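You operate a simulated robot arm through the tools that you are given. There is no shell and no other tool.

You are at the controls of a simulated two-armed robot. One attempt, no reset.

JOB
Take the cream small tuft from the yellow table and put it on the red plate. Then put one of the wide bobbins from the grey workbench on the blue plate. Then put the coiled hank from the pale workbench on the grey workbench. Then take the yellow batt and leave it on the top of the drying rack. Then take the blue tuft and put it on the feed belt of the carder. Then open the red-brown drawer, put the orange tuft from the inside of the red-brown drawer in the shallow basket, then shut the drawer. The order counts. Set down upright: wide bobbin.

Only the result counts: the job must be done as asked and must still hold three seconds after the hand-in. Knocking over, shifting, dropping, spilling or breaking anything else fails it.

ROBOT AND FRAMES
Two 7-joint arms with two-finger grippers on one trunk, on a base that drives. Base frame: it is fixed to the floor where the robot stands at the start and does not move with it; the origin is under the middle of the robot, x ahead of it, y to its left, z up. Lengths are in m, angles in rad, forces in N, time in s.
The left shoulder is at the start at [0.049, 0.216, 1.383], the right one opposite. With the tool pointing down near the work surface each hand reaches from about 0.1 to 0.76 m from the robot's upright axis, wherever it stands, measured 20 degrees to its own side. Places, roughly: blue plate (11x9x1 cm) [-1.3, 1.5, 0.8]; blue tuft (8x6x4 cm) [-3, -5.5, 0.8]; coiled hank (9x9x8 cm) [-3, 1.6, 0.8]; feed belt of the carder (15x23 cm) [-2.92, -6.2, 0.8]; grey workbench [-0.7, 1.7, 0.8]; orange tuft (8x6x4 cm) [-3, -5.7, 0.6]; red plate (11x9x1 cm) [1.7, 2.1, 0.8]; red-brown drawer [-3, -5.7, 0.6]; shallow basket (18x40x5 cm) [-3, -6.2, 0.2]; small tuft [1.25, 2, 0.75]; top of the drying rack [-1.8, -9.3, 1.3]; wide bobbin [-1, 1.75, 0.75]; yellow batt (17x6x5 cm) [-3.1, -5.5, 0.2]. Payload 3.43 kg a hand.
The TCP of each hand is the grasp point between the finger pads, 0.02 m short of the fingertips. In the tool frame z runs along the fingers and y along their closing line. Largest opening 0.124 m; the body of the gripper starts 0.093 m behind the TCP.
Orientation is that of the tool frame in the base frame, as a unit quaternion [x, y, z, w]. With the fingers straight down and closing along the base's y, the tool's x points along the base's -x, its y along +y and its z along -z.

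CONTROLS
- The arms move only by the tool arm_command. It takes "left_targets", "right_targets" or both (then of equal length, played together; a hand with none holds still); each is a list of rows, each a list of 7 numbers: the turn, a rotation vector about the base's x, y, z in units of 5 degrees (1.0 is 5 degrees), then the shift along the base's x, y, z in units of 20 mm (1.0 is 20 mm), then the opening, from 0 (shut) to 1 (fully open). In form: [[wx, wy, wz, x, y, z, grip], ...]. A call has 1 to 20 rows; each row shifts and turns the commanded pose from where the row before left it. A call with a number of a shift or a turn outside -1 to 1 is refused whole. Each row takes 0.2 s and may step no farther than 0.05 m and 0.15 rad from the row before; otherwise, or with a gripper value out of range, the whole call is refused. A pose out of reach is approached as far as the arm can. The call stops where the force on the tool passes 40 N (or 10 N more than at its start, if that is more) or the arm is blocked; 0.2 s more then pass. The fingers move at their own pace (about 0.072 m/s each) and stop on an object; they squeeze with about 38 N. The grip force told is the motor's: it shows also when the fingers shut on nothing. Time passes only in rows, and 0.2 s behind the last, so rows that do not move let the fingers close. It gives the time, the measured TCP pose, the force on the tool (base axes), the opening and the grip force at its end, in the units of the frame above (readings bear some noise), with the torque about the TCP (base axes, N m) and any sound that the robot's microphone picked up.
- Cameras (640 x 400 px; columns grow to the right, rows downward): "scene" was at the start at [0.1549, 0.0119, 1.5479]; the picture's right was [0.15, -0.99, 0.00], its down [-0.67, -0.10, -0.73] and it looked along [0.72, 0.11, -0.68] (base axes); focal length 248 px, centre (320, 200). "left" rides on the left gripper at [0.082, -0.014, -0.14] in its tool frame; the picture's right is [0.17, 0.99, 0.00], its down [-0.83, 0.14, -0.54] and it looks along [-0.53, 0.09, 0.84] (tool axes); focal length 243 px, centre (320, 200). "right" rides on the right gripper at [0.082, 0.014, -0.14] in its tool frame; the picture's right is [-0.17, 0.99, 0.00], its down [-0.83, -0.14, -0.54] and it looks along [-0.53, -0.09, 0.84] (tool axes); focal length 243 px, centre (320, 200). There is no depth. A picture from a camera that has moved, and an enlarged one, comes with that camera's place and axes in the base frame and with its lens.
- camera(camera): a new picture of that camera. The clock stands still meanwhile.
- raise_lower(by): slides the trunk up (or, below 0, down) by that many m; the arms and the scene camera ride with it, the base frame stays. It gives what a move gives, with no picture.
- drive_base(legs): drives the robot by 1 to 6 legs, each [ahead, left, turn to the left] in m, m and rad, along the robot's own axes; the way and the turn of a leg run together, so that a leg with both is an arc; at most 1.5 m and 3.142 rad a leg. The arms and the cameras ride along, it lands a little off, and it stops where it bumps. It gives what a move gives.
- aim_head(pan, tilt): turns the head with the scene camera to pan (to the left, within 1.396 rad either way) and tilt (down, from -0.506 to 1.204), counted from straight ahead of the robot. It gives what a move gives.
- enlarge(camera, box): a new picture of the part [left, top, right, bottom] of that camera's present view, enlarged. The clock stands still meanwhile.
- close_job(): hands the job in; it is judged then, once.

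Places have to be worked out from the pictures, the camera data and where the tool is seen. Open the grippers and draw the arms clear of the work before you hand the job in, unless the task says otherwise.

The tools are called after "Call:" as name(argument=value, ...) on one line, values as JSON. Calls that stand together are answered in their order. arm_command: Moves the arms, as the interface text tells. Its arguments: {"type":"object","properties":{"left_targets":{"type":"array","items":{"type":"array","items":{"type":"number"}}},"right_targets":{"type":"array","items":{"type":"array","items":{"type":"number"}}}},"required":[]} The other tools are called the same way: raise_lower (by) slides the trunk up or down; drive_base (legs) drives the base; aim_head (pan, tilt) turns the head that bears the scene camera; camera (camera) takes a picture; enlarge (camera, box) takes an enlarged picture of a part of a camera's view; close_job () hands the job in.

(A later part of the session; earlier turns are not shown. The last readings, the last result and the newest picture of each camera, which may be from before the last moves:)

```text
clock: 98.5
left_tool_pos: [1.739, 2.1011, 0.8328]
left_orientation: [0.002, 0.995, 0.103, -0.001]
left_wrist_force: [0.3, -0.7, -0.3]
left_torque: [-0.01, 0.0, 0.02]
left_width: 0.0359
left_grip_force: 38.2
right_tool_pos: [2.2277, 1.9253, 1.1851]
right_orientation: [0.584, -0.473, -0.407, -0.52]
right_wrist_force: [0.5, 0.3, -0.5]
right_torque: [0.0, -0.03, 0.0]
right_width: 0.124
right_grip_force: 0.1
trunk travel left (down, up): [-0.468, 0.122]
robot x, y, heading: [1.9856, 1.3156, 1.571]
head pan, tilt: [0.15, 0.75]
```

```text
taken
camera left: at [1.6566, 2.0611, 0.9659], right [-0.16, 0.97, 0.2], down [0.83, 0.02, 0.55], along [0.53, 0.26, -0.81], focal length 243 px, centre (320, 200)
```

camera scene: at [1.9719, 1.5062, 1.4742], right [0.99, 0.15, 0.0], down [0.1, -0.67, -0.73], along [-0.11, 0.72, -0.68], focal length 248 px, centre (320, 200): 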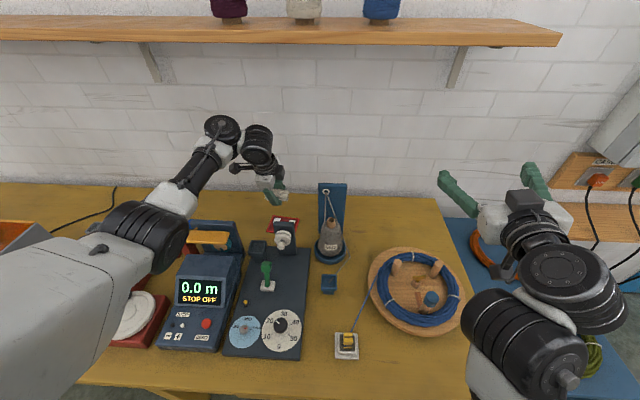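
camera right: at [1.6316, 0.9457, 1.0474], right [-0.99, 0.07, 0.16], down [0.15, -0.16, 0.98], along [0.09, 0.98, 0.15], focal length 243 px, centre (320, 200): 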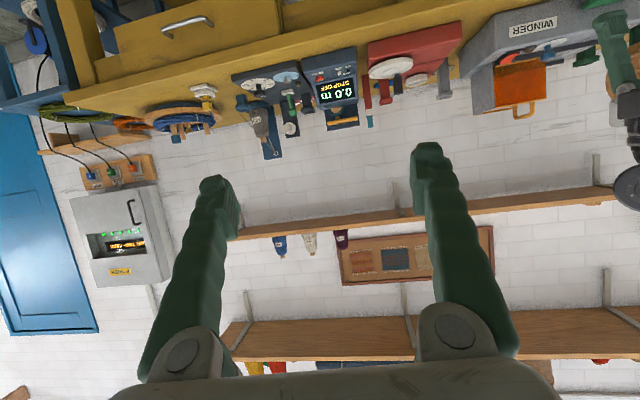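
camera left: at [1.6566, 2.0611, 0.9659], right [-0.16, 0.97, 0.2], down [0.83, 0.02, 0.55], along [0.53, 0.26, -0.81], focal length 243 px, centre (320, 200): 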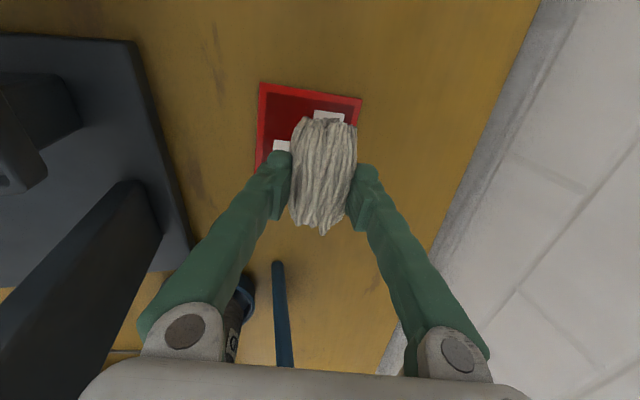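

Good alignment over the plate. I go down another 3.2 cm with the last un-tilting.

Call:
arm_command(left_targets=[[-0.6, 0, 0, 0, 0, -0.6, 0], [-0.6, 0, 0, 0, 0, -0.6, 0], [-0.5, 0, 0, 0, 0, -0.3, 0], [0, 0, 0, 0, 0, 0, 0]])

Call:
camera(camera="left")

```text
clock: 99.5
left_tool_pos: [1.7361, 2.1091, 0.8157]
left_orientation: [0.003, 0.998, 0.06, -0.009]
left_wrist_force: [0.7, -1.3, 0.0]
left_torque: [0.0, -0.04, -0.03]
left_width: 0.0358
left_grip_force: 37.9
left hand out of reach, approached as far as the arm can: row 2, 3
right_tool_pos: [2.2295, 1.9244, 1.1865]
right_orientation: [0.583, -0.475, -0.406, -0.52]
right_wrist_force: [0.4, -0.3, 0.4]
right_torque: [0.02, 0.0, 0.0]
right_width: 0.1242
right_grip_force: 0.2
trunk travel left (down, up): [-0.468, 0.122]
robot x, y, heading: [1.9823, 1.3163, 1.573]
head pan, tilt: [0.15, 0.75]
```

```text
taken
camera left: at [1.6565, 2.0806, 0.9544], right [-0.16, 0.98, 0.12], down [0.84, 0.07, 0.54], along [0.52, 0.18, -0.84], focal length 243 px, centre (320, 200)
```

left: 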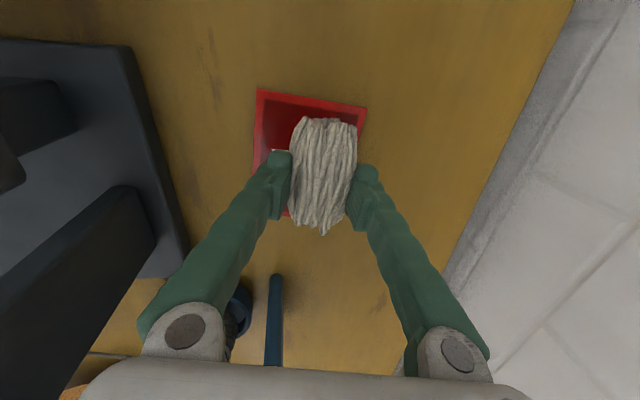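

The last rows ran out of reach by a centimetre. A small trunk lowering brings the shoulder nearer; I lower 1 cm.

Call:
raise_lower(by=-0.01)

Call:
arm_command(left_targets=[[0, 0, 0, 0, 0, 0, 0], [0, 0, 0, 0, 0, 0, 0]])

```text
clock: 100.0
left_tool_pos: [1.734, 2.1092, 0.8061]
left_orientation: [0.003, 0.998, 0.059, -0.01]
left_wrist_force: [0.0, 0.6, -0.3]
left_torque: [0.02, -0.04, 0.04]
left_width: 0.0357
left_grip_force: 37.8
right_tool_pos: [2.2366, 1.9224, 1.1692]
right_orientation: [0.6, -0.458, -0.384, -0.532]
right_wrist_force: [0.1, 0.6, -0.4]
right_torque: [0.03, 0.02, 0.02]
right_width: 0.1239
right_grip_force: 0.0
trunk travel left (down, up): [-0.458, 0.132]
robot x, y, heading: [1.9815, 1.3138, 1.572]
head pan, tilt: [0.15, 0.75]
```

```text
clock: 100.7
left_tool_pos: [1.7362, 2.1083, 0.8055]
left_orientation: [0.003, 0.998, 0.059, -0.009]
left_wrist_force: [-0.3, -0.6, -0.5]
left_torque: [-0.01, 0.0, -0.02]
left_width: 0.0355
left_grip_force: 37.9
right_tool_pos: [2.2391, 1.9235, 1.1701]
right_orientation: [0.596, -0.46, -0.386, -0.533]
right_wrist_force: [0.0, 0.2, -0.7]
right_torque: [-0.03, -0.05, -0.02]
right_width: 0.1238
right_grip_force: 0.1
trunk travel left (down, up): [-0.458, 0.132]
robot x, y, heading: [1.9857, 1.3163, 1.57]
head pan, tilt: [0.15, 0.75]
```

Another 1.2 cm down by trunk should bring the tuft onto the plate.

Call:
raise_lower(by=-0.012)

Call:
camera(camera="left")

Call:
enlarge(camera="scene", box=[220, 150, 360, 238])

```text
clock: 101.2
left_tool_pos: [1.7366, 2.1103, 0.7939]
left_orientation: [0.003, 0.998, 0.059, -0.009]
left_wrist_force: [0.4, 0.1, -0.7]
left_torque: [0.01, -0.04, -0.06]
left_width: 0.0359
left_grip_force: 37.6
right_tool_pos: [2.2431, 1.9233, 1.1554]
right_orientation: [0.603, -0.453, -0.377, -0.538]
right_wrist_force: [-1.0, 1.2, -0.3]
right_torque: [0.03, -0.02, 0.0]
right_width: 0.1239
right_grip_force: 0.1
trunk travel left (down, up): [-0.446, 0.144]
robot x, y, heading: [1.9791, 1.3108, 1.57]
head pan, tilt: [0.15, 0.75]
```

```text
taken
camera left: at [1.6563, 2.0805, 0.9322], right [-0.16, 0.98, 0.12], down [0.84, 0.07, 0.54], along [0.52, 0.19, -0.84], focal length 243 px, centre (320, 200)
```

left: 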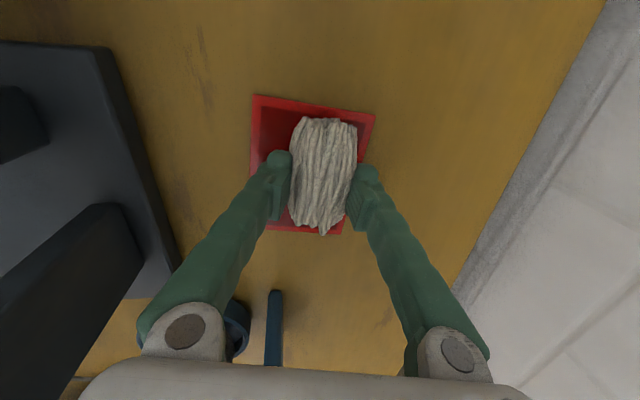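

```text
4.55 times, centred on (290, 194) of scene
camera zoom: at [1.9717, 1.5148, 1.4496], right [0.99, 0.15, 0.0], down [0.1, -0.67, -0.73], along [-0.11, 0.72, -0.68], focal length 1127 px, centre (456, 227)
```

zoom: 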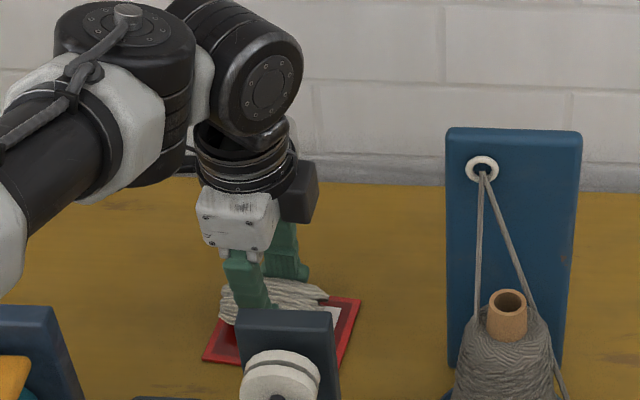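

Nearly touching. I lower 6 mm more, then look at the force before releasing.

Call:
raise_lower(by=-0.007)

Call:
camera(camera="left")

```text
clock: 101.8
left_tool_pos: [1.7359, 2.1085, 0.7861]
left_orientation: [0.004, 0.998, 0.058, -0.01]
left_wrist_force: [-0.2, 0.8, 0.1]
left_torque: [0.01, -0.01, 0.02]
left_width: 0.0359
left_grip_force: 38.3
right_tool_pos: [2.2423, 1.9225, 1.1497]
right_orientation: [0.601, -0.454, -0.377, -0.539]
right_wrist_force: [-0.3, 0.3, 0.1]
right_torque: [-0.01, 0.0, 0.0]
right_width: 0.124
right_grip_force: 0.1
trunk travel left (down, up): [-0.439, 0.151]
robot x, y, heading: [1.9825, 1.3172, 1.57]
head pan, tilt: [0.15, 0.75]
```

```text
taken
camera left: at [1.6561, 2.0801, 0.9244], right [-0.16, 0.98, 0.12], down [0.84, 0.07, 0.54], along [0.52, 0.18, -0.84], focal length 243 px, centre (320, 200)
```

left: 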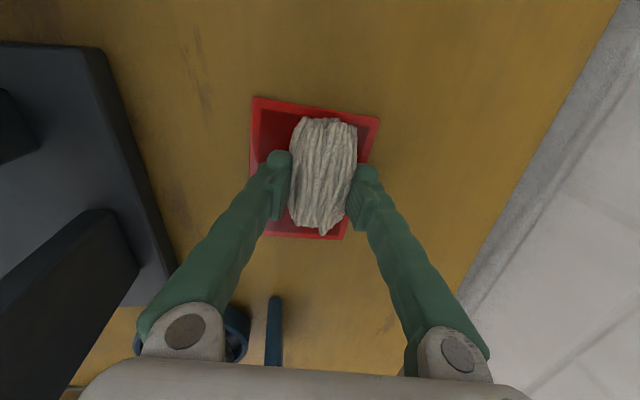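

Still no contact force; plate is likely a shallow dish. Another 5 mm down.

Call:
raise_lower(by=-0.005)

```text
clock: 102.3
left_tool_pos: [1.7354, 2.1078, 0.7856]
left_orientation: [0.003, 0.998, 0.062, -0.009]
left_wrist_force: [-1.2, -2.8, 17.9]
left_torque: [-0.48, -0.1, -0.05]
left_width: 0.0356
left_grip_force: 38.3
right_tool_pos: [2.2436, 1.9217, 1.1465]
right_orientation: [0.601, -0.453, -0.379, -0.539]
right_wrist_force: [-0.9, 0.5, 0.2]
right_torque: [0.0, 0.01, 0.01]
right_width: 0.1237
right_grip_force: 0.1
trunk travel left (down, up): [-0.434, 0.156]
robot x, y, heading: [1.9871, 1.3132, 1.573]
head pan, tilt: [0.15, 0.75]
```

Contact with the plate (18 N). I lift 4 mm to unload, open the fingers moderately, then check.

Call:
raise_lower(by=0.004)

Call:
arm_command(left_targets=[[0, 0, 0, 0, 0, 0, 0.35], [0, 0, 0, 0, 0, 0, 0.45], [0, 0, 0, 0, 0, 0, 0.55], [0, 0, 0, 0, 0, 0, 0.6]])

Call:
camera(camera="left")

```text
clock: 102.9
left_tool_pos: [1.7366, 2.1078, 0.7863]
left_orientation: [0.003, 0.998, 0.059, -0.009]
left_wrist_force: [-0.2, 2.0, 5.5]
left_torque: [-0.06, -0.04, 0.01]
left_width: 0.0357
left_grip_force: 38.2
right_tool_pos: [2.244, 1.924, 1.1525]
right_orientation: [0.599, -0.454, -0.38, -0.54]
right_wrist_force: [-0.7, 0.1, 0.1]
right_torque: [0.02, -0.01, 0.01]
right_width: 0.1241
right_grip_force: 0.0
trunk travel left (down, up): [-0.438, 0.152]
robot x, y, heading: [1.9807, 1.3125, 1.571]
head pan, tilt: [0.15, 0.75]
```

```text
clock: 103.9
left_tool_pos: [1.737, 2.1085, 0.7889]
left_orientation: [0.003, 0.998, 0.061, -0.009]
left_wrist_force: [1.0, 5.6, 17.4]
left_torque: [-0.54, -0.1, 0.07]
left_width: 0.0702
left_grip_force: 0.0
right_tool_pos: [2.2439, 1.9227, 1.1535]
right_orientation: [0.597, -0.454, -0.379, -0.541]
right_wrist_force: [0.3, 0.5, 0.1]
right_torque: [0.02, -0.01, 0.02]
right_width: 0.124
right_grip_force: 0.0
trunk travel left (down, up): [-0.438, 0.152]
robot x, y, heading: [1.9877, 1.3148, 1.572]
head pan, tilt: [0.15, 0.75]
```

```text
taken
camera left: at [1.6567, 2.0801, 0.9258], right [-0.16, 0.98, 0.12], down [0.84, 0.07, 0.54], along [0.52, 0.19, -0.84], focal length 243 px, centre (320, 200)
```

left: 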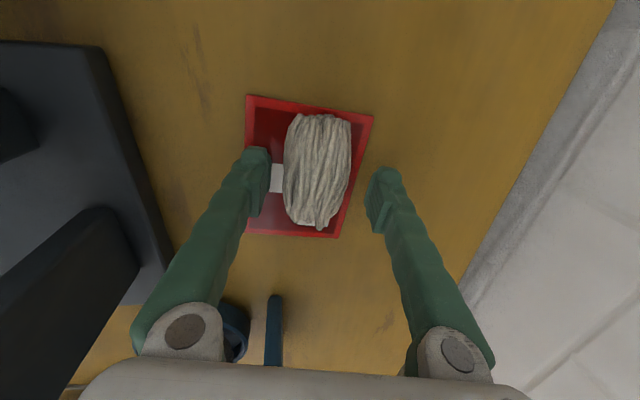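

The tuft is free and lies within the plate. I raise straight up.

Call:
raise_lower(by=0.03)

Call:
camera(camera="left")

```text
clock: 104.6
left_tool_pos: [1.735, 2.1087, 0.8148]
left_orientation: [0.004, 0.998, 0.057, -0.009]
left_wrist_force: [-0.1, -0.2, -0.3]
left_torque: [-0.02, 0.01, 0.0]
left_width: 0.0744
left_grip_force: 0.1
right_tool_pos: [2.2496, 1.9253, 1.1873]
right_orientation: [0.59, -0.46, -0.382, -0.543]
right_wrist_force: [-0.1, -0.6, -1.1]
right_torque: [0.04, 0.01, -0.03]
right_width: 0.124
right_grip_force: 0.0
trunk travel left (down, up): [-0.468, 0.122]
robot x, y, heading: [1.9853, 1.3123, 1.575]
head pan, tilt: [0.15, 0.75]
```

```text
taken
camera left: at [1.6562, 2.0798, 0.9521], right [-0.16, 0.98, 0.12], down [0.84, 0.07, 0.54], along [0.52, 0.18, -0.84], focal length 243 px, centre (320, 200)
```

left: 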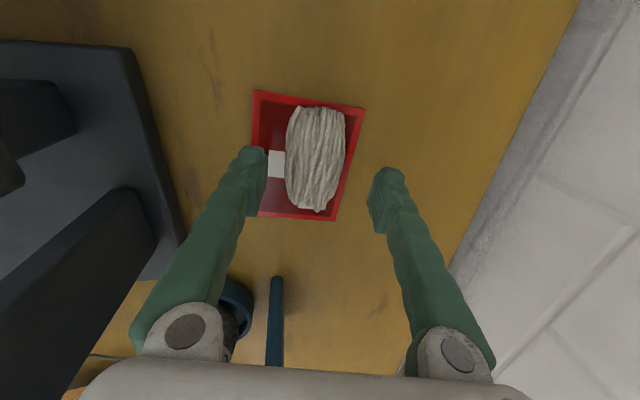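

The cream tuft is on the red plate and the plate has not shifted. I retrace the way out: raise and tilt forward, then trunk up.

Call:
arm_command(left_targets=[[0.5, 0, 0, 0, -0.1, 1, 0.6], [0.5, 0, 0, 0, -0.1, 1, 0.6], [0.5, 0, 0, 0, -0.1, 1, 0.6], [0.5, 0, 0, 0, 0, 1, 0.6], [0.5, 0, 0, 0, 0, 1, 0.6], [0.2, 0, 0, 0, 0, 0.5, 0.6]])

Call:
raise_lower(by=0.12)

```text
clock: 106.0
left_tool_pos: [1.7355, 2.1028, 0.9273]
left_orientation: [0.002, 0.984, 0.176, -0.009]
left_wrist_force: [-0.7, 0.4, -0.2]
left_torque: [0.0, 0.01, 0.01]
left_width: 0.0746
left_grip_force: 0.1
right_tool_pos: [2.2478, 1.9237, 1.1844]
right_orientation: [0.594, -0.458, -0.38, -0.541]
right_wrist_force: [-0.4, -1.4, 0.0]
right_torque: [-0.01, 0.04, 0.0]
right_width: 0.1242
right_grip_force: 0.1
trunk travel left (down, up): [-0.468, 0.122]
robot x, y, heading: [1.9817, 1.3131, 1.572]
head pan, tilt: [0.15, 0.75]
```

```text
clock: 107.5
left_tool_pos: [1.7357, 2.1017, 1.0438]
left_orientation: [0.003, 0.985, 0.174, -0.01]
left_wrist_force: [-0.7, -0.6, -0.5]
left_torque: [0.0, -0.03, -0.02]
left_width: 0.0745
left_grip_force: 0.1
right_tool_pos: [2.2204, 1.9242, 1.3052]
right_orientation: [0.579, -0.481, -0.419, -0.508]
right_wrist_force: [0.3, 0.1, -0.1]
right_torque: [0.04, 0.02, 0.03]
right_width: 0.1239
right_grip_force: 0.1
trunk travel left (down, up): [-0.588, 0.002]
robot x, y, heading: [1.9872, 1.3163, 1.573]
head pan, tilt: [0.15, 0.75]
```

Hand is clear above the instruments. I back away 0.65 m and sidestep left towards the grey workbench, then look.

Call:
drive_base(legs=[[-0.65, 0, 0], [0, 1.4, 0], [0, 1.0, 0]])

Call:
aim_head(pan=0.35, tilt=0.65)

Call:
camera(camera="scene")

```text
clock: 143.6
left_tool_pos: [-0.6453, 1.4983, 1.0453]
left_orientation: [0.016, 0.984, 0.176, -0.007]
left_wrist_force: [-0.5, -0.3, 0.0]
left_torque: [-0.03, 0.02, 0.0]
left_width: 0.0742
left_grip_force: 0.1
right_tool_pos: [-0.1669, 1.3052, 1.3078]
right_orientation: [0.572, -0.488, -0.412, -0.515]
right_wrist_force: [0.1, 0.4, -0.5]
right_torque: [-0.01, 0.02, -0.01]
right_width: 0.1238
right_grip_force: 0.1
trunk travel left (down, up): [-0.588, 0.002]
robot x, y, heading: [-0.4152, 0.7036, 1.538]
head pan, tilt: [0.15, 0.75]
```

```text
clock: 144.3
left_tool_pos: [-0.6452, 1.4981, 1.0465]
left_orientation: [0.016, 0.984, 0.175, -0.008]
left_wrist_force: [0.4, 0.1, -0.1]
left_torque: [0.0, -0.03, -0.01]
left_width: 0.0745
left_grip_force: 0.0
right_tool_pos: [-0.166, 1.305, 1.3068]
right_orientation: [0.572, -0.488, -0.411, -0.515]
right_wrist_force: [0.3, -0.6, -1.5]
right_torque: [0.04, 0.01, -0.01]
right_width: 0.1241
right_grip_force: 0.1
trunk travel left (down, up): [-0.588, 0.002]
robot x, y, heading: [-0.4197, 0.701, 1.546]
head pan, tilt: [0.351, 0.649]
```

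```text
taken
camera scene: at [-0.4459, 0.794, 1.619], right [0.95, 0.32, 0.0], down [0.19, -0.57, -0.8], along [-0.25, 0.76, -0.6], focal length 248 px, centre (320, 200)
```

scene: 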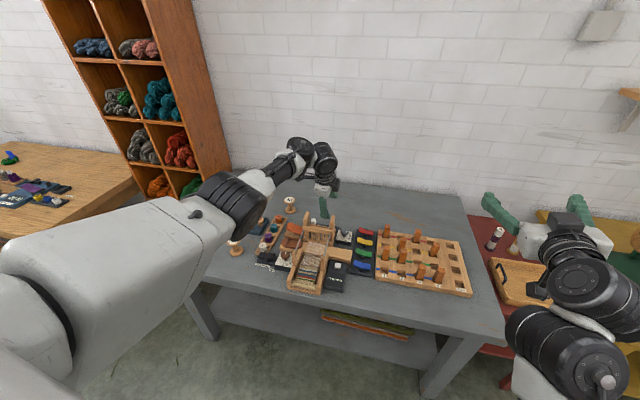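

The grey bench is in view with spools on its left side. I zoom in.

Call:
enlarge(camera="scene", box=[180, 170, 400, 307])

Call:
enlarge(camera="scene", box=[330, 190, 490, 290])

```text
2.91 times, centred on (290, 238) of scene
camera zoom: at [-0.4459, 0.794, 1.619], right [0.95, 0.32, 0.0], down [0.19, -0.57, -0.8], along [-0.25, 0.76, -0.6], focal length 721 px, centre (407, 88)
```

zoom: 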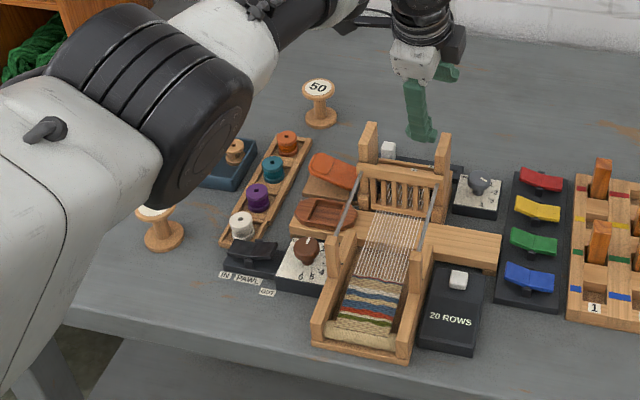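

```text
4.00 times, centred on (410, 240) of scene
camera zoom: at [-0.4459, 0.794, 1.619], right [0.95, 0.32, 0.0], down [0.19, -0.57, -0.8], along [-0.25, 0.76, -0.6], focal length 992 px, centre (-40, 40)
```

zoom: 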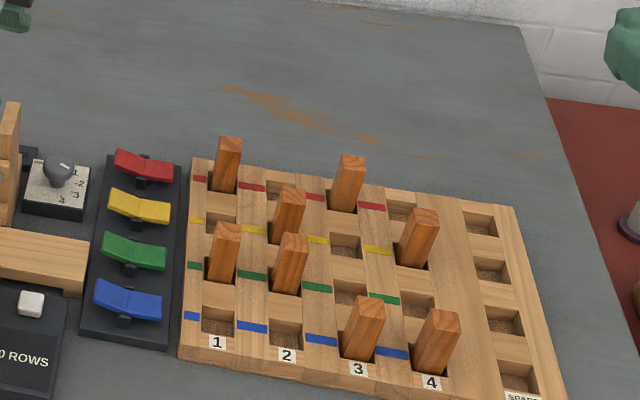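

Two spools with labelled tops stand on the bench's left side. I retract the left hand so it no longer blocks the view.

Call:
arm_command(left_targets=[[0.6, 0, 0, 0, -1, 0, 0.6], [0.6, 0, 0, 0, -1, 0, 0.6], [0.6, 0, 0, 0, -1, 0, 0.6], [0.6, 0, 0, 0, -1, 0, 0.6], [0.6, 0, 0, 0, -1, 0, 0.6], [0.6, 0, 0, 0, -1, 0, 0.6], [0.6, 0, 0, 0, -1, 0, 0.6], [0.6, 0, 0, 0, -1, 0, 0.6], [0.6, 0, 0, 0, -1, 0, 0.6], [0.6, 0, 0, 0, -1, 0, 0.6], [0.6, 0, 0, 0, -1, 0, 0.6], [0.6, 0, 0, 0, -1, 0, 0.6]])

Call:
drive_base(legs=[[-0.1, 0.6, 0.025]])

Call:
aim_head(pan=0.0, tilt=0.75)

Call:
camera(camera="scene")

```text
clock: 146.9
left_tool_pos: [-0.6452, 1.2583, 1.0461]
left_orientation: [0.014, 0.881, 0.472, -0.012]
left_wrist_force: [-0.4, 0.2, 0.0]
left_torque: [-0.06, -0.03, -0.02]
left_width: 0.0742
left_grip_force: 0.1
right_tool_pos: [-0.1658, 1.3054, 1.3068]
right_orientation: [0.573, -0.488, -0.411, -0.515]
right_wrist_force: [0.7, 0.3, -0.4]
right_torque: [0.0, 0.02, -0.02]
right_width: 0.124
right_grip_force: 0.1
trunk travel left (down, up): [-0.588, 0.002]
robot x, y, heading: [-0.4172, 0.7046, 1.543]
head pan, tilt: [0.351, 0.649]
```

```text
clock: 155.4
left_tool_pos: [-1.2617, 1.1658, 1.0472]
left_orientation: [0.004, 0.882, 0.471, -0.016]
left_wrist_force: [0.3, 0.2, -0.3]
left_torque: [-0.01, -0.01, 0.0]
left_width: 0.0742
left_grip_force: 0.1
right_tool_pos: [-0.7827, 1.2222, 1.3073]
right_orientation: [0.577, -0.482, -0.416, -0.511]
right_wrist_force: [-0.6, 0.8, -1.6]
right_torque: [-0.01, -0.02, 0.05]
right_width: 0.124
right_grip_force: 0.0
trunk travel left (down, up): [-0.588, 0.002]
robot x, y, heading: [-1.025, 0.6128, 1.562]
head pan, tilt: [0.351, 0.649]
```

```text
clock: 156.2
left_tool_pos: [-1.2611, 1.1645, 1.0457]
left_orientation: [0.004, 0.882, 0.471, -0.017]
left_wrist_force: [0.0, 0.1, 0.5]
left_torque: [-0.02, 0.04, 0.0]
left_width: 0.0744
left_grip_force: 0.0
right_tool_pos: [-0.7828, 1.2229, 1.3067]
right_orientation: [0.577, -0.483, -0.416, -0.511]
right_wrist_force: [-0.3, 0.1, 0.1]
right_torque: [-0.01, 0.04, -0.02]
right_width: 0.1238
right_grip_force: 0.1
trunk travel left (down, up): [-0.588, 0.002]
robot x, y, heading: [-1.0191, 0.6128, 1.566]
head pan, tilt: [0.0, 0.75]
```

```text
taken
camera scene: at [-1.0227, 0.7067, 1.6105], right [1.0, -0.01, 0.0], down [0.0, -0.68, -0.73], along [0.01, 0.73, -0.68], focal length 248 px, centre (320, 200)
```

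scene: 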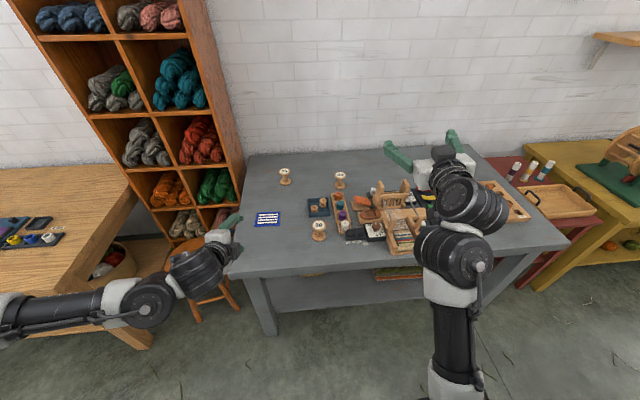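

Call:
enlarge(camera="scene", box=[230, 155, 430, 280])

Call:
enlarge(camera="scene", box=[0, 150, 220, 287])

```text
3.20 times, centred on (330, 218) of scene
camera zoom: at [-1.0227, 0.7067, 1.6105], right [1.0, -0.01, 0.0], down [0.0, -0.68, -0.73], along [0.01, 0.73, -0.68], focal length 794 px, centre (288, 144)
```

zoom: 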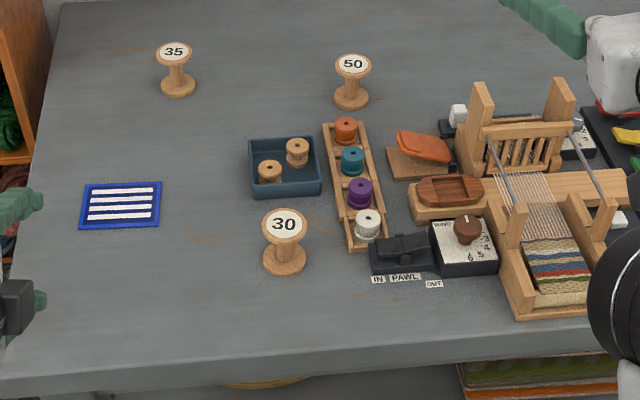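

```text
2.91 times, centred on (110, 218) of scene
camera zoom: at [-1.0227, 0.7067, 1.6105], right [1.0, -0.01, 0.0], down [0.0, -0.68, -0.73], along [0.01, 0.73, -0.68], focal length 721 px, centre (931, 146)
```

zoom: 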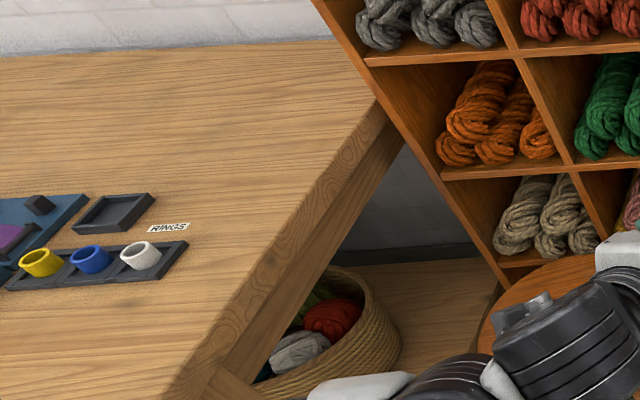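

Three labelled spools (30, 35, 50) stand there; the blue plate is at about [-1.25, 1.48], and small bobbins sit in a tray. I zoom into each to judge which are the "wide" ones.

Call:
enlarge(camera="scene", box=[270, 160, 360, 216])

Call:
enlarge(camera="scene", box=[295, 185, 385, 246])

```text
7.11 times, centred on (315, 188) of scene
camera zoom: at [-1.0227, 0.7067, 1.6105], right [1.0, -0.01, 0.0], down [0.0, -0.68, -0.73], along [0.01, 0.73, -0.68], focal length 1763 px, centre (356, 285)
```

zoom: 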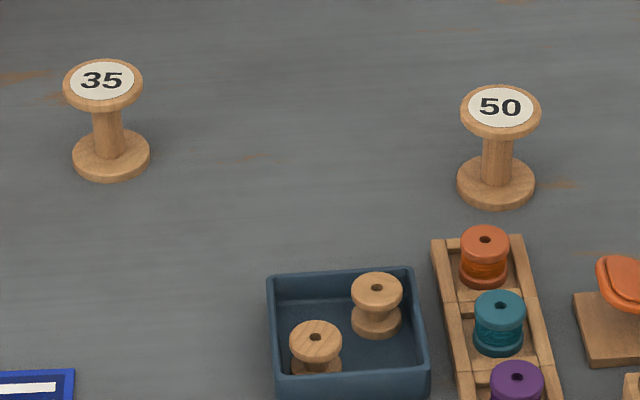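

```text
6.56 times, centred on (340, 216) of scene
camera zoom: at [-1.0227, 0.7067, 1.6105], right [1.0, -0.01, 0.0], down [0.0, -0.68, -0.73], along [0.01, 0.73, -0.68], focal length 1626 px, centre (189, 98)
```

zoom: 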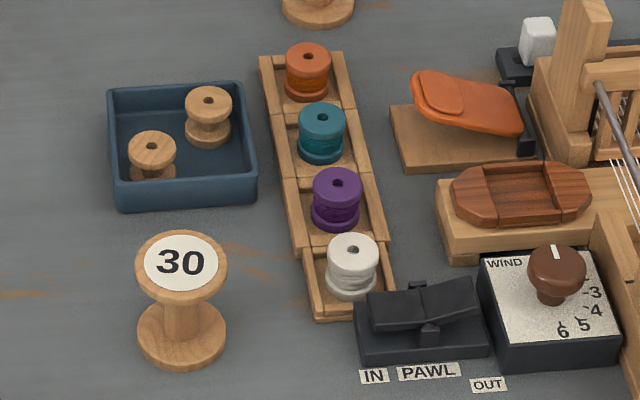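

All three labelled spools are the same wide type (6 cm flanges, ~7.5 cm tall); the "30" one at about [-1.017, 1.385] is nearest. I drive to [-0.9, 0.85] from where both it and the plate are in reach.

Call:
drive_base(legs=[[0.2, -0.12, 0]])

Call:
raise_lower(by=-0.05)

Call:
camera(camera="scene")

```text
clock: 158.5
left_tool_pos: [-1.1411, 1.3631, 1.0463]
left_orientation: [0.004, 0.882, 0.471, -0.017]
left_wrist_force: [0.0, -0.7, -0.7]
left_torque: [0.0, 0.01, 0.01]
left_width: 0.0746
left_grip_force: 0.1
right_tool_pos: [-0.6629, 1.4199, 1.3082]
right_orientation: [0.577, -0.482, -0.417, -0.511]
right_wrist_force: [1.0, -0.8, -0.4]
right_torque: [0.0, -0.03, 0.01]
right_width: 0.1237
right_grip_force: 0.0
trunk travel left (down, up): [-0.588, 0.002]
robot x, y, heading: [-0.9024, 0.8122, 1.566]
head pan, tilt: [0.0, 0.75]
```

```text
clock: 159.4
left_tool_pos: [-1.1403, 1.3626, 0.9977]
left_orientation: [0.003, 0.882, 0.471, -0.018]
left_wrist_force: [0.0, 0.6, 0.5]
left_torque: [-0.02, -0.01, 0.01]
left_width: 0.0744
left_grip_force: 0.0
right_tool_pos: [-0.6614, 1.4209, 1.2576]
right_orientation: [0.577, -0.482, -0.417, -0.511]
right_wrist_force: [-0.6, 0.4, 1.1]
right_torque: [-0.02, 0.0, 0.0]
right_width: 0.1241
right_grip_force: 0.1
trunk travel left (down, up): [-0.538, 0.052]
robot x, y, heading: [-0.903, 0.816, 1.567]
head pan, tilt: [0.0, 0.75]
```

```text
taken
camera scene: at [-0.9007, 0.9614, 1.5576], right [1.0, -0.01, 0.0], down [-0.01, -0.68, -0.73], along [0.01, 0.73, -0.68], focal length 248 px, centre (320, 200)
```

scene: 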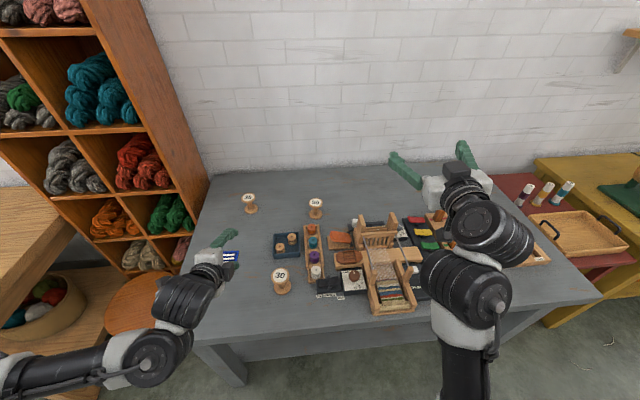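

The hand is over the bench, tilted. I bring it to straight-down above the "30" bobbin at z≈0.92 with the fingers opening.

Call:
arm_command(left_targets=[[-0.937, 0, 0, 0.51, 0.09, -0.3, 1], [-0.937, 0, 0, 0.51, 0.09, -0.3, 1], [-0.937, 0, 0, 0.51, 0.09, -0.3, 1], [-0.937, 0, 0, 0.51, 0.09, -0.3, 1], [-0.937, 0, 0, 0.51, 0.09, -0.3, 1], [-0.937, 0, 0, 0.51, 0.09, -0.3, 1], [-0.937, 0, 0, 0.51, 0.09, -0.3, 1], [-0.937, 0, 0, 0.51, 0.09, -0.3, 1], [-0.937, 0, 0, 0.51, 0.09, -0.3, 1], [-0.937, 0, 0, 0.51, 0.09, -0.3, 1], [-0.937, 0, 0, 0.51, 0.09, -0.3, 1], [-0.937, 0, 0, 0.51, 0.09, -0.3, 1]])

Call:
camera(camera="left")

Call:
camera(camera="scene")

```text
clock: 162.0
left_tool_pos: [-1.0175, 1.3865, 0.9241]
left_orientation: [0.011, 1.0, -0.002, -0.013]
left_wrist_force: [-0.8, -0.2, 0.8]
left_torque: [0.0, 0.02, 0.0]
left_width: 0.1237
left_grip_force: 0.0
right_tool_pos: [-0.6606, 1.4217, 1.2572]
right_orientation: [0.576, -0.483, -0.417, -0.511]
right_wrist_force: [0.4, -1.1, 0.4]
right_torque: [0.02, 0.0, 0.02]
right_width: 0.1239
right_grip_force: 0.1
trunk travel left (down, up): [-0.538, 0.052]
robot x, y, heading: [-0.9028, 0.8146, 1.563]
head pan, tilt: [0.0, 0.75]
```

```text
taken
camera left: at [-1.0958, 1.3757, 1.0647], right [-0.14, 0.99, 0.0], down [0.85, 0.12, 0.52], along [0.51, 0.08, -0.86], focal length 243 px, centre (320, 200)
```

left: 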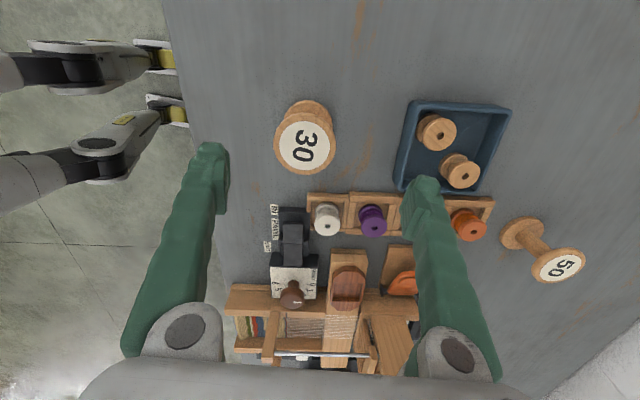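

```text
taken
camera scene: at [-0.9001, 0.9632, 1.5573], right [1.0, -0.01, 0.0], down [-0.01, -0.68, -0.73], along [0.01, 0.73, -0.68], focal length 248 px, centre (320, 200)
```

scene: 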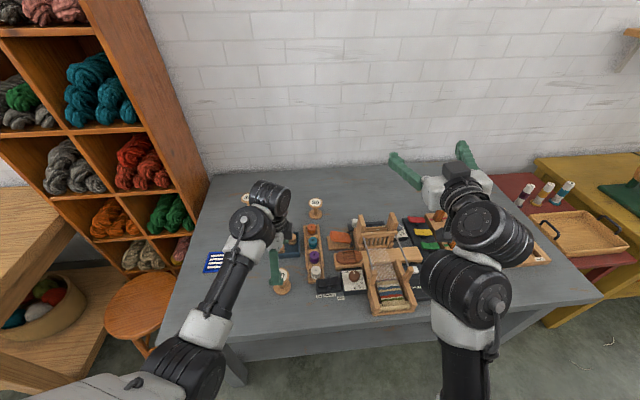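

Bobbin top centre works out at [-1.018, 1.374, 0.835]. I shift 1.2 cm toward me and descend around it.

Call:
arm_command(left_targets=[[0, 0, 0, 0, -0.6, 0, 1], [0, 0, 0, 0, 0, -1, 1], [0, 0, 0, 0, 0, -1, 1], [0, 0, 0, 0, 0, -1, 1], [0, 0, 0, 0, 0, -1, 1], [0, 0, 0, 0, 0, -1, 1], [0, 0, 0, 0, 0, -0.8, 1]])

Call:
camera(camera="left")

Call:
enlarge(camera="scene", box=[210, 210, 370, 310])

```text
clock: 163.6
left_tool_pos: [-1.0167, 1.373, 0.8102]
left_orientation: [0.011, 1.0, 0.0, -0.014]
left_wrist_force: [0.7, 0.4, 0.8]
left_torque: [0.03, 0.01, 0.01]
left_width: 0.1241
left_grip_force: 0.0
right_tool_pos: [-0.6628, 1.4208, 1.2577]
right_orientation: [0.576, -0.483, -0.416, -0.511]
right_wrist_force: [-1.1, -0.1, 0.1]
right_torque: [0.0, -0.02, 0.02]
right_width: 0.1238
right_grip_force: 0.0
trunk travel left (down, up): [-0.538, 0.052]
robot x, y, heading: [-0.8988, 0.8142, 1.564]
head pan, tilt: [0.0, 0.75]
```

```text
taken
camera left: at [-1.0957, 1.363, 0.9499], right [-0.14, 0.99, 0.0], down [0.85, 0.12, 0.52], along [0.51, 0.08, -0.86], focal length 243 px, centre (320, 200)
```

left: 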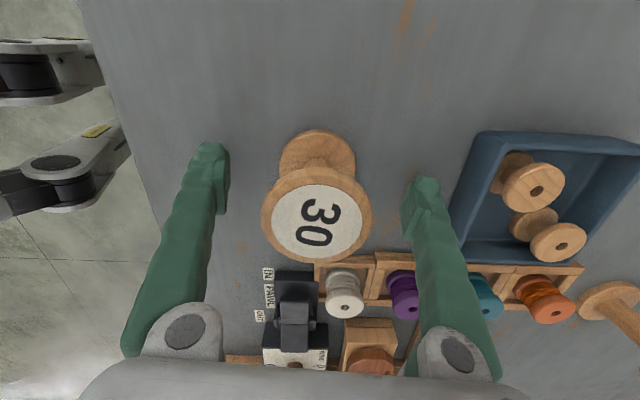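

```text
4.00 times, centred on (290, 260) of scene
camera zoom: at [-0.9008, 0.9626, 1.5574], right [1.0, -0.01, 0.0], down [-0.01, -0.68, -0.73], along [0.01, 0.73, -0.68], focal length 992 px, centre (440, -40)
```

zoom: 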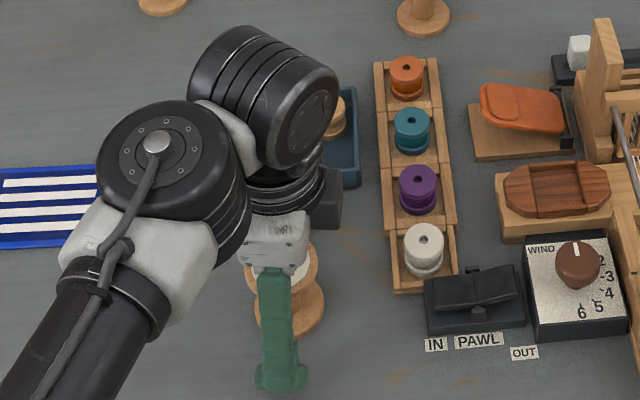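

Well centred. I go down about 2 cm more and close.

Call:
arm_command(left_targets=[[0, 0, 0, 0, 0, -0.5, 1], [0, 0, 0, 0, 0, -0.4, 1], [0, 0, 0, 0, 0, -0.15, 1], [0, 0, 0, 0, 0, 0, 1]])

```text
clock: 164.4
left_tool_pos: [-1.0168, 1.372, 0.7951]
left_orientation: [0.013, 1.0, 0.003, -0.014]
left_wrist_force: [-3.9, -16.8, 33.8]
left_torque: [-2.62, -0.15, -0.24]
left_width: 0.124
left_grip_force: 0.2
right_tool_pos: [-0.6631, 1.4185, 1.2595]
right_orientation: [0.576, -0.481, -0.418, -0.512]
right_wrist_force: [-0.4, -0.1, -0.3]
right_torque: [-0.01, 0.02, 0.02]
right_width: 0.1239
right_grip_force: 0.0
trunk travel left (down, up): [-0.538, 0.052]
robot x, y, heading: [-0.903, 0.8133, 1.567]
head pan, tilt: [0.0, 0.75]
stopped in row 3 (left hand): the force on the tool passed its limit at 47 N (the readings are from after the stop); the commanded pose is now the measured one
```

The fingertips touched the bench at ≈0.775. I lift 5 mm and close on the bobbin.

Call:
arm_command(left_targets=[[0, 0, 0, 0, 0, 0.25, 1], [0, 0, 0, 0, 0, 0, 0.7], [0, 0, 0, 0, 0, 0, 0.5], [0, 0, 0, 0, 0, 0, 0.3], [0, 0, 0, 0, 0, 0, 0.0], [0, 0, 0, 0, 0, 0, 0.0]])

Call:
camera(camera="left")

```text
clock: 165.6
left_tool_pos: [-1.0141, 1.3724, 0.8003]
left_orientation: [0.013, 1.0, 0.004, -0.013]
left_wrist_force: [0.0, -1.8, 4.3]
left_torque: [0.15, 0.03, 0.02]
left_width: 0.0562
left_grip_force: 17.6
right_tool_pos: [-0.6619, 1.4168, 1.2598]
right_orientation: [0.576, -0.481, -0.417, -0.512]
right_wrist_force: [0.5, -0.2, 0.4]
right_torque: [-0.05, -0.02, -0.02]
right_width: 0.1239
right_grip_force: 0.2
trunk travel left (down, up): [-0.538, 0.052]
robot x, y, heading: [-0.9019, 0.8123, 1.565]
head pan, tilt: [0.0, 0.75]
stopped in row 6 (left hand): the force on the tool passed its limit at 62 N (the readings are from after the stop); the commanded pose is now the measured one
```

```text
taken
camera left: at [-1.093, 1.3614, 0.9413], right [-0.14, 0.99, 0.01], down [0.85, 0.11, 0.52], along [0.51, 0.08, -0.86], focal length 243 px, centre (320, 200)
```

left: 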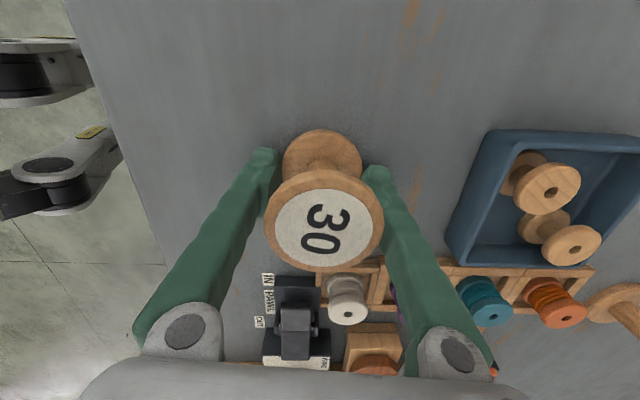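

The fingers have met the flanges (5.6 cm). I let the grip settle with a few still rows.

Call:
arm_command(left_targets=[[0, 0, 0, 0, 0, 0, 0.0], [0, 0, 0, 0, 0, 0, 0.0], [0, 0, 0, 0, 0, 0, 0.0]])

Call:
arm_command(left_targets=[[0, 0, 0, 0, 0, 0.5, 0.0], [0, 0, 0, 0, 0, 1, 0.0], [0, 0, 0, 0, 0, 1, 0.0], [0, 0, 0, 0, 0, 1, 0.0]])

Call:
camera(camera="left")

```text
clock: 166.4
left_tool_pos: [-1.0148, 1.374, 0.801]
left_orientation: [0.013, 1.0, 0.004, -0.014]
left_wrist_force: [4.8, -2.4, 28.1]
left_torque: [-0.66, 0.02, 0.0]
left_width: 0.0551
left_grip_force: 37.8
right_tool_pos: [-0.6608, 1.4181, 1.2588]
right_orientation: [0.576, -0.482, -0.418, -0.511]
right_wrist_force: [0.2, 0.0, 0.6]
right_torque: [0.04, -0.02, -0.01]
right_width: 0.124
right_grip_force: 0.0
trunk travel left (down, up): [-0.538, 0.052]
robot x, y, heading: [-0.8997, 0.8125, 1.563]
head pan, tilt: [0.0, 0.75]
```

```text
clock: 167.4
left_tool_pos: [-1.0159, 1.3735, 0.8673]
left_orientation: [0.013, 1.0, 0.0, -0.014]
left_wrist_force: [-0.1, -1.1, 0.1]
left_torque: [-0.04, 0.0, 0.01]
left_width: 0.055
left_grip_force: 38.6
right_tool_pos: [-0.663, 1.4197, 1.2573]
right_orientation: [0.576, -0.483, -0.417, -0.511]
right_wrist_force: [-0.3, -1.0, 0.2]
right_torque: [0.03, 0.0, 0.02]
right_width: 0.124
right_grip_force: 0.1
trunk travel left (down, up): [-0.538, 0.052]
robot x, y, heading: [-0.9039, 0.8148, 1.563]
head pan, tilt: [0.0, 0.75]
```

```text
taken
camera left: at [-1.0947, 1.3632, 1.0079], right [-0.14, 0.99, 0.0], down [0.85, 0.12, 0.52], along [0.51, 0.08, -0.86], focal length 243 px, centre (320, 200)
```

left: 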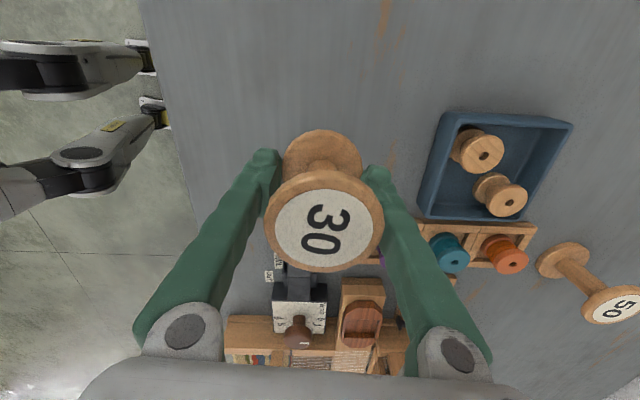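

Bobbin is up and upright. I carry it left to above the blue plate (≈[-1.249, 1.467]).

Call:
arm_command(left_targets=[[0, 0, 0, -0.97, 0.38, 0.1, 0], [0, 0, 0, -0.97, 0.38, 0.1, 0], [0, 0, 0, -0.97, 0.38, 0.1, 0], [0, 0, 0, -0.97, 0.38, 0.1, 0], [0, 0, 0, -0.97, 0.38, 0.1, 0], [0, 0, 0, -0.97, 0.38, 0, 0], [0, 0, 0, -0.97, 0.38, 0, 0], [0, 0, 0, -0.97, 0.38, 0, 0], [0, 0, 0, -0.97, 0.38, 0, 0], [0, 0, 0, -0.97, 0.38, 0, 0], [0, 0, 0, -0.97, 0.38, 0, 0]])

Call:
camera(camera="left")

Call:
camera(camera="scene")

```text
clock: 169.8
left_tool_pos: [-1.2307, 1.4586, 0.8749]
left_orientation: [0.013, 1.0, 0.0, -0.013]
left_wrist_force: [0.2, 0.3, -0.3]
left_torque: [0.0, -0.01, 0.0]
left_width: 0.0549
left_grip_force: 37.9
right_tool_pos: [-0.6615, 1.4212, 1.2566]
right_orientation: [0.578, -0.482, -0.417, -0.51]
right_wrist_force: [-0.1, -0.1, -0.2]
right_torque: [0.04, 0.03, 0.0]
right_width: 0.1241
right_grip_force: 0.0
trunk travel left (down, up): [-0.538, 0.052]
robot x, y, heading: [-0.8995, 0.8136, 1.559]
head pan, tilt: [0.0, 0.75]
```

```text
taken
camera left: at [-1.3093, 1.4476, 1.0171], right [-0.14, 0.99, 0.0], down [0.85, 0.12, 0.52], along [0.51, 0.08, -0.86], focal length 243 px, centre (320, 200)
```

left: 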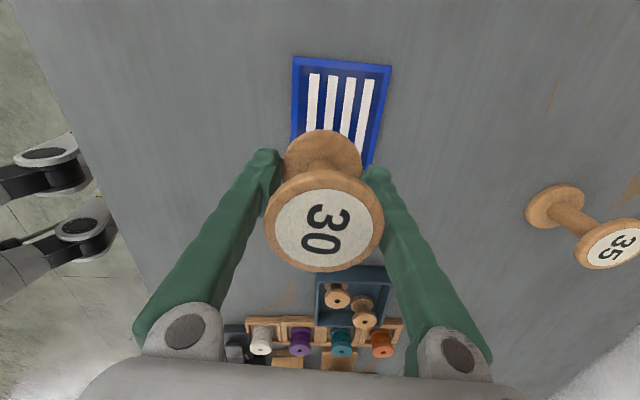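

```text
taken
camera scene: at [-0.9016, 0.9624, 1.5574], right [1.0, -0.01, 0.0], down [0.0, -0.68, -0.73], along [0.01, 0.73, -0.68], focal length 248 px, centre (320, 200)
```

scene: 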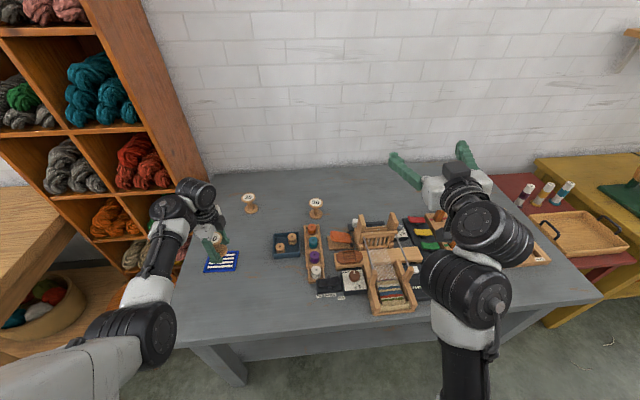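

The plate's centre computes to [-1.251, 1.470, 0.785]. I fine-shift and lower to just above it.

Call:
arm_command(left_targets=[[0, 0, 0, -0.87, 0.57, 0, 0], [0, 0, 0, 0, 0, -0.8, 0], [0, 0, 0, 0, 0, -0.8, 0], [0, 0, 0, 0, 0, -0.8, 0], [0, 0, 0, 0, 0, -0.3, 0]])

Call:
camera(camera="left")

Call:
enlarge(camera="scene", box=[150, 180, 310, 280])

```text
clock: 171.0
left_tool_pos: [-1.2468, 1.4687, 0.823]
left_orientation: [0.013, 1.0, 0.0, -0.014]
left_wrist_force: [0.4, -0.1, -0.1]
left_torque: [0.0, -0.02, 0.0]
left_width: 0.055
left_grip_force: 38.2
right_tool_pos: [-0.6622, 1.4205, 1.258]
right_orientation: [0.577, -0.482, -0.416, -0.511]
right_wrist_force: [-0.8, 0.4, -0.4]
right_torque: [0.03, 0.0, 0.0]
right_width: 0.124
right_grip_force: 0.1
trunk travel left (down, up): [-0.538, 0.052]
robot x, y, heading: [-0.8977, 0.8132, 1.56]
head pan, tilt: [0.0, 0.75]
```

```text
taken
camera left: at [-1.3259, 1.4585, 0.9637], right [-0.14, 0.99, 0.0], down [0.85, 0.12, 0.52], along [0.51, 0.08, -0.86], focal length 243 px, centre (320, 200)
```

left: 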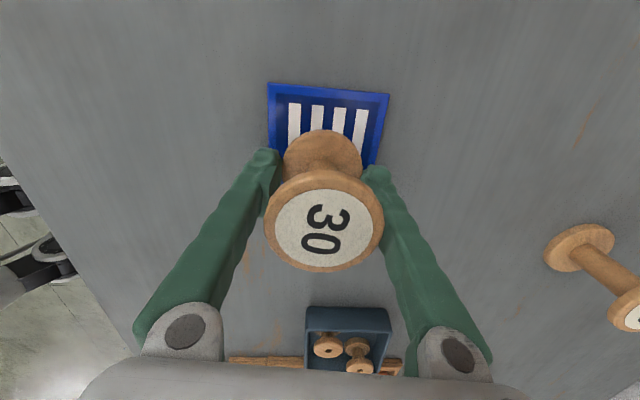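

```text
4.00 times, centred on (230, 230) of scene
camera zoom: at [-0.9008, 0.9621, 1.5574], right [1.0, -0.01, 0.0], down [-0.01, -0.68, -0.73], along [0.01, 0.73, -0.68], focal length 992 px, centre (680, 80)
```

zoom: 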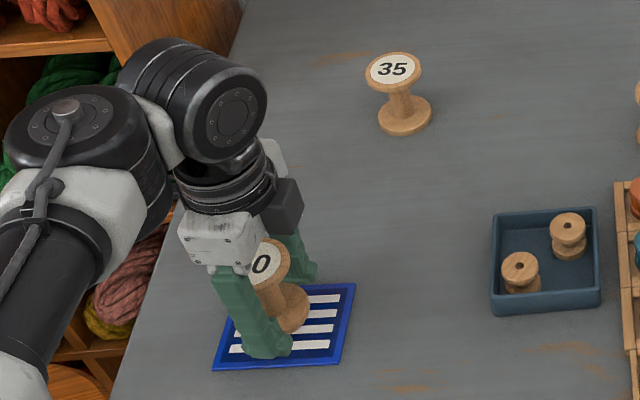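

Bobbin is centred over the plate. I lower the last centimetre gently.

Call:
arm_command(left_targets=[[0, 0, 0, -0.1, 0, -0.3, 0], [0, 0, 0, 0, 0, -0.2, 0], [0, 0, 0, 0, 0, 0, 0]])

```text
clock: 171.8
left_tool_pos: [-1.2495, 1.4689, 0.8147]
left_orientation: [0.013, 1.0, 0.0, -0.014]
left_wrist_force: [-1.1, 0.5, -0.9]
left_torque: [-0.01, 0.01, -0.01]
left_width: 0.0549
left_grip_force: 37.7
right_tool_pos: [-0.6617, 1.42, 1.2568]
right_orientation: [0.577, -0.483, -0.417, -0.511]
right_wrist_force: [-0.1, -1.2, 0.9]
right_torque: [0.0, 0.02, -0.03]
right_width: 0.1239
right_grip_force: 0.1
trunk travel left (down, up): [-0.538, 0.052]
robot x, y, heading: [-0.9003, 0.8132, 1.557]
head pan, tilt: [0.0, 0.75]
```

Call:
arm_command(left_targets=[[0, 0, 0, 0, 0, -0.15, 0], [0, 0, 0, 0, 0, 0, 0]])

Call:
arm_command(left_targets=[[0, 0, 0, 0, 0, -0.1, 0], [0, 0, 0, 0, 0, 0, 0]])

```text
clock: 172.4
left_tool_pos: [-1.249, 1.4686, 0.81]
left_orientation: [0.013, 1.0, 0.0, -0.014]
left_wrist_force: [0.1, 0.8, -0.3]
left_torque: [-0.01, 0.01, -0.01]
left_width: 0.0549
left_grip_force: 38.2
right_tool_pos: [-0.6633, 1.4213, 1.2573]
right_orientation: [0.577, -0.482, -0.417, -0.511]
right_wrist_force: [0.3, -0.8, -0.5]
right_torque: [-0.02, -0.04, 0.03]
right_width: 0.124
right_grip_force: 0.0
trunk travel left (down, up): [-0.538, 0.052]
robot x, y, heading: [-0.8966, 0.81, 1.564]
head pan, tilt: [0.0, 0.75]
```

```text
clock: 173.0
left_tool_pos: [-1.2494, 1.4691, 0.8086]
left_orientation: [0.012, 1.0, 0.0, -0.014]
left_wrist_force: [-0.1, 0.7, -0.8]
left_torque: [0.02, 0.0, 0.03]
left_width: 0.055
left_grip_force: 38.3
right_tool_pos: [-0.6607, 1.4215, 1.2571]
right_orientation: [0.577, -0.482, -0.417, -0.511]
right_wrist_force: [0.1, 0.2, 0.6]
right_torque: [0.02, -0.03, 0.01]
right_width: 0.124
right_grip_force: 0.1
trunk travel left (down, up): [-0.538, 0.052]
robot x, y, heading: [-0.9024, 0.8113, 1.567]
head pan, tilt: [0.0, 0.75]
```

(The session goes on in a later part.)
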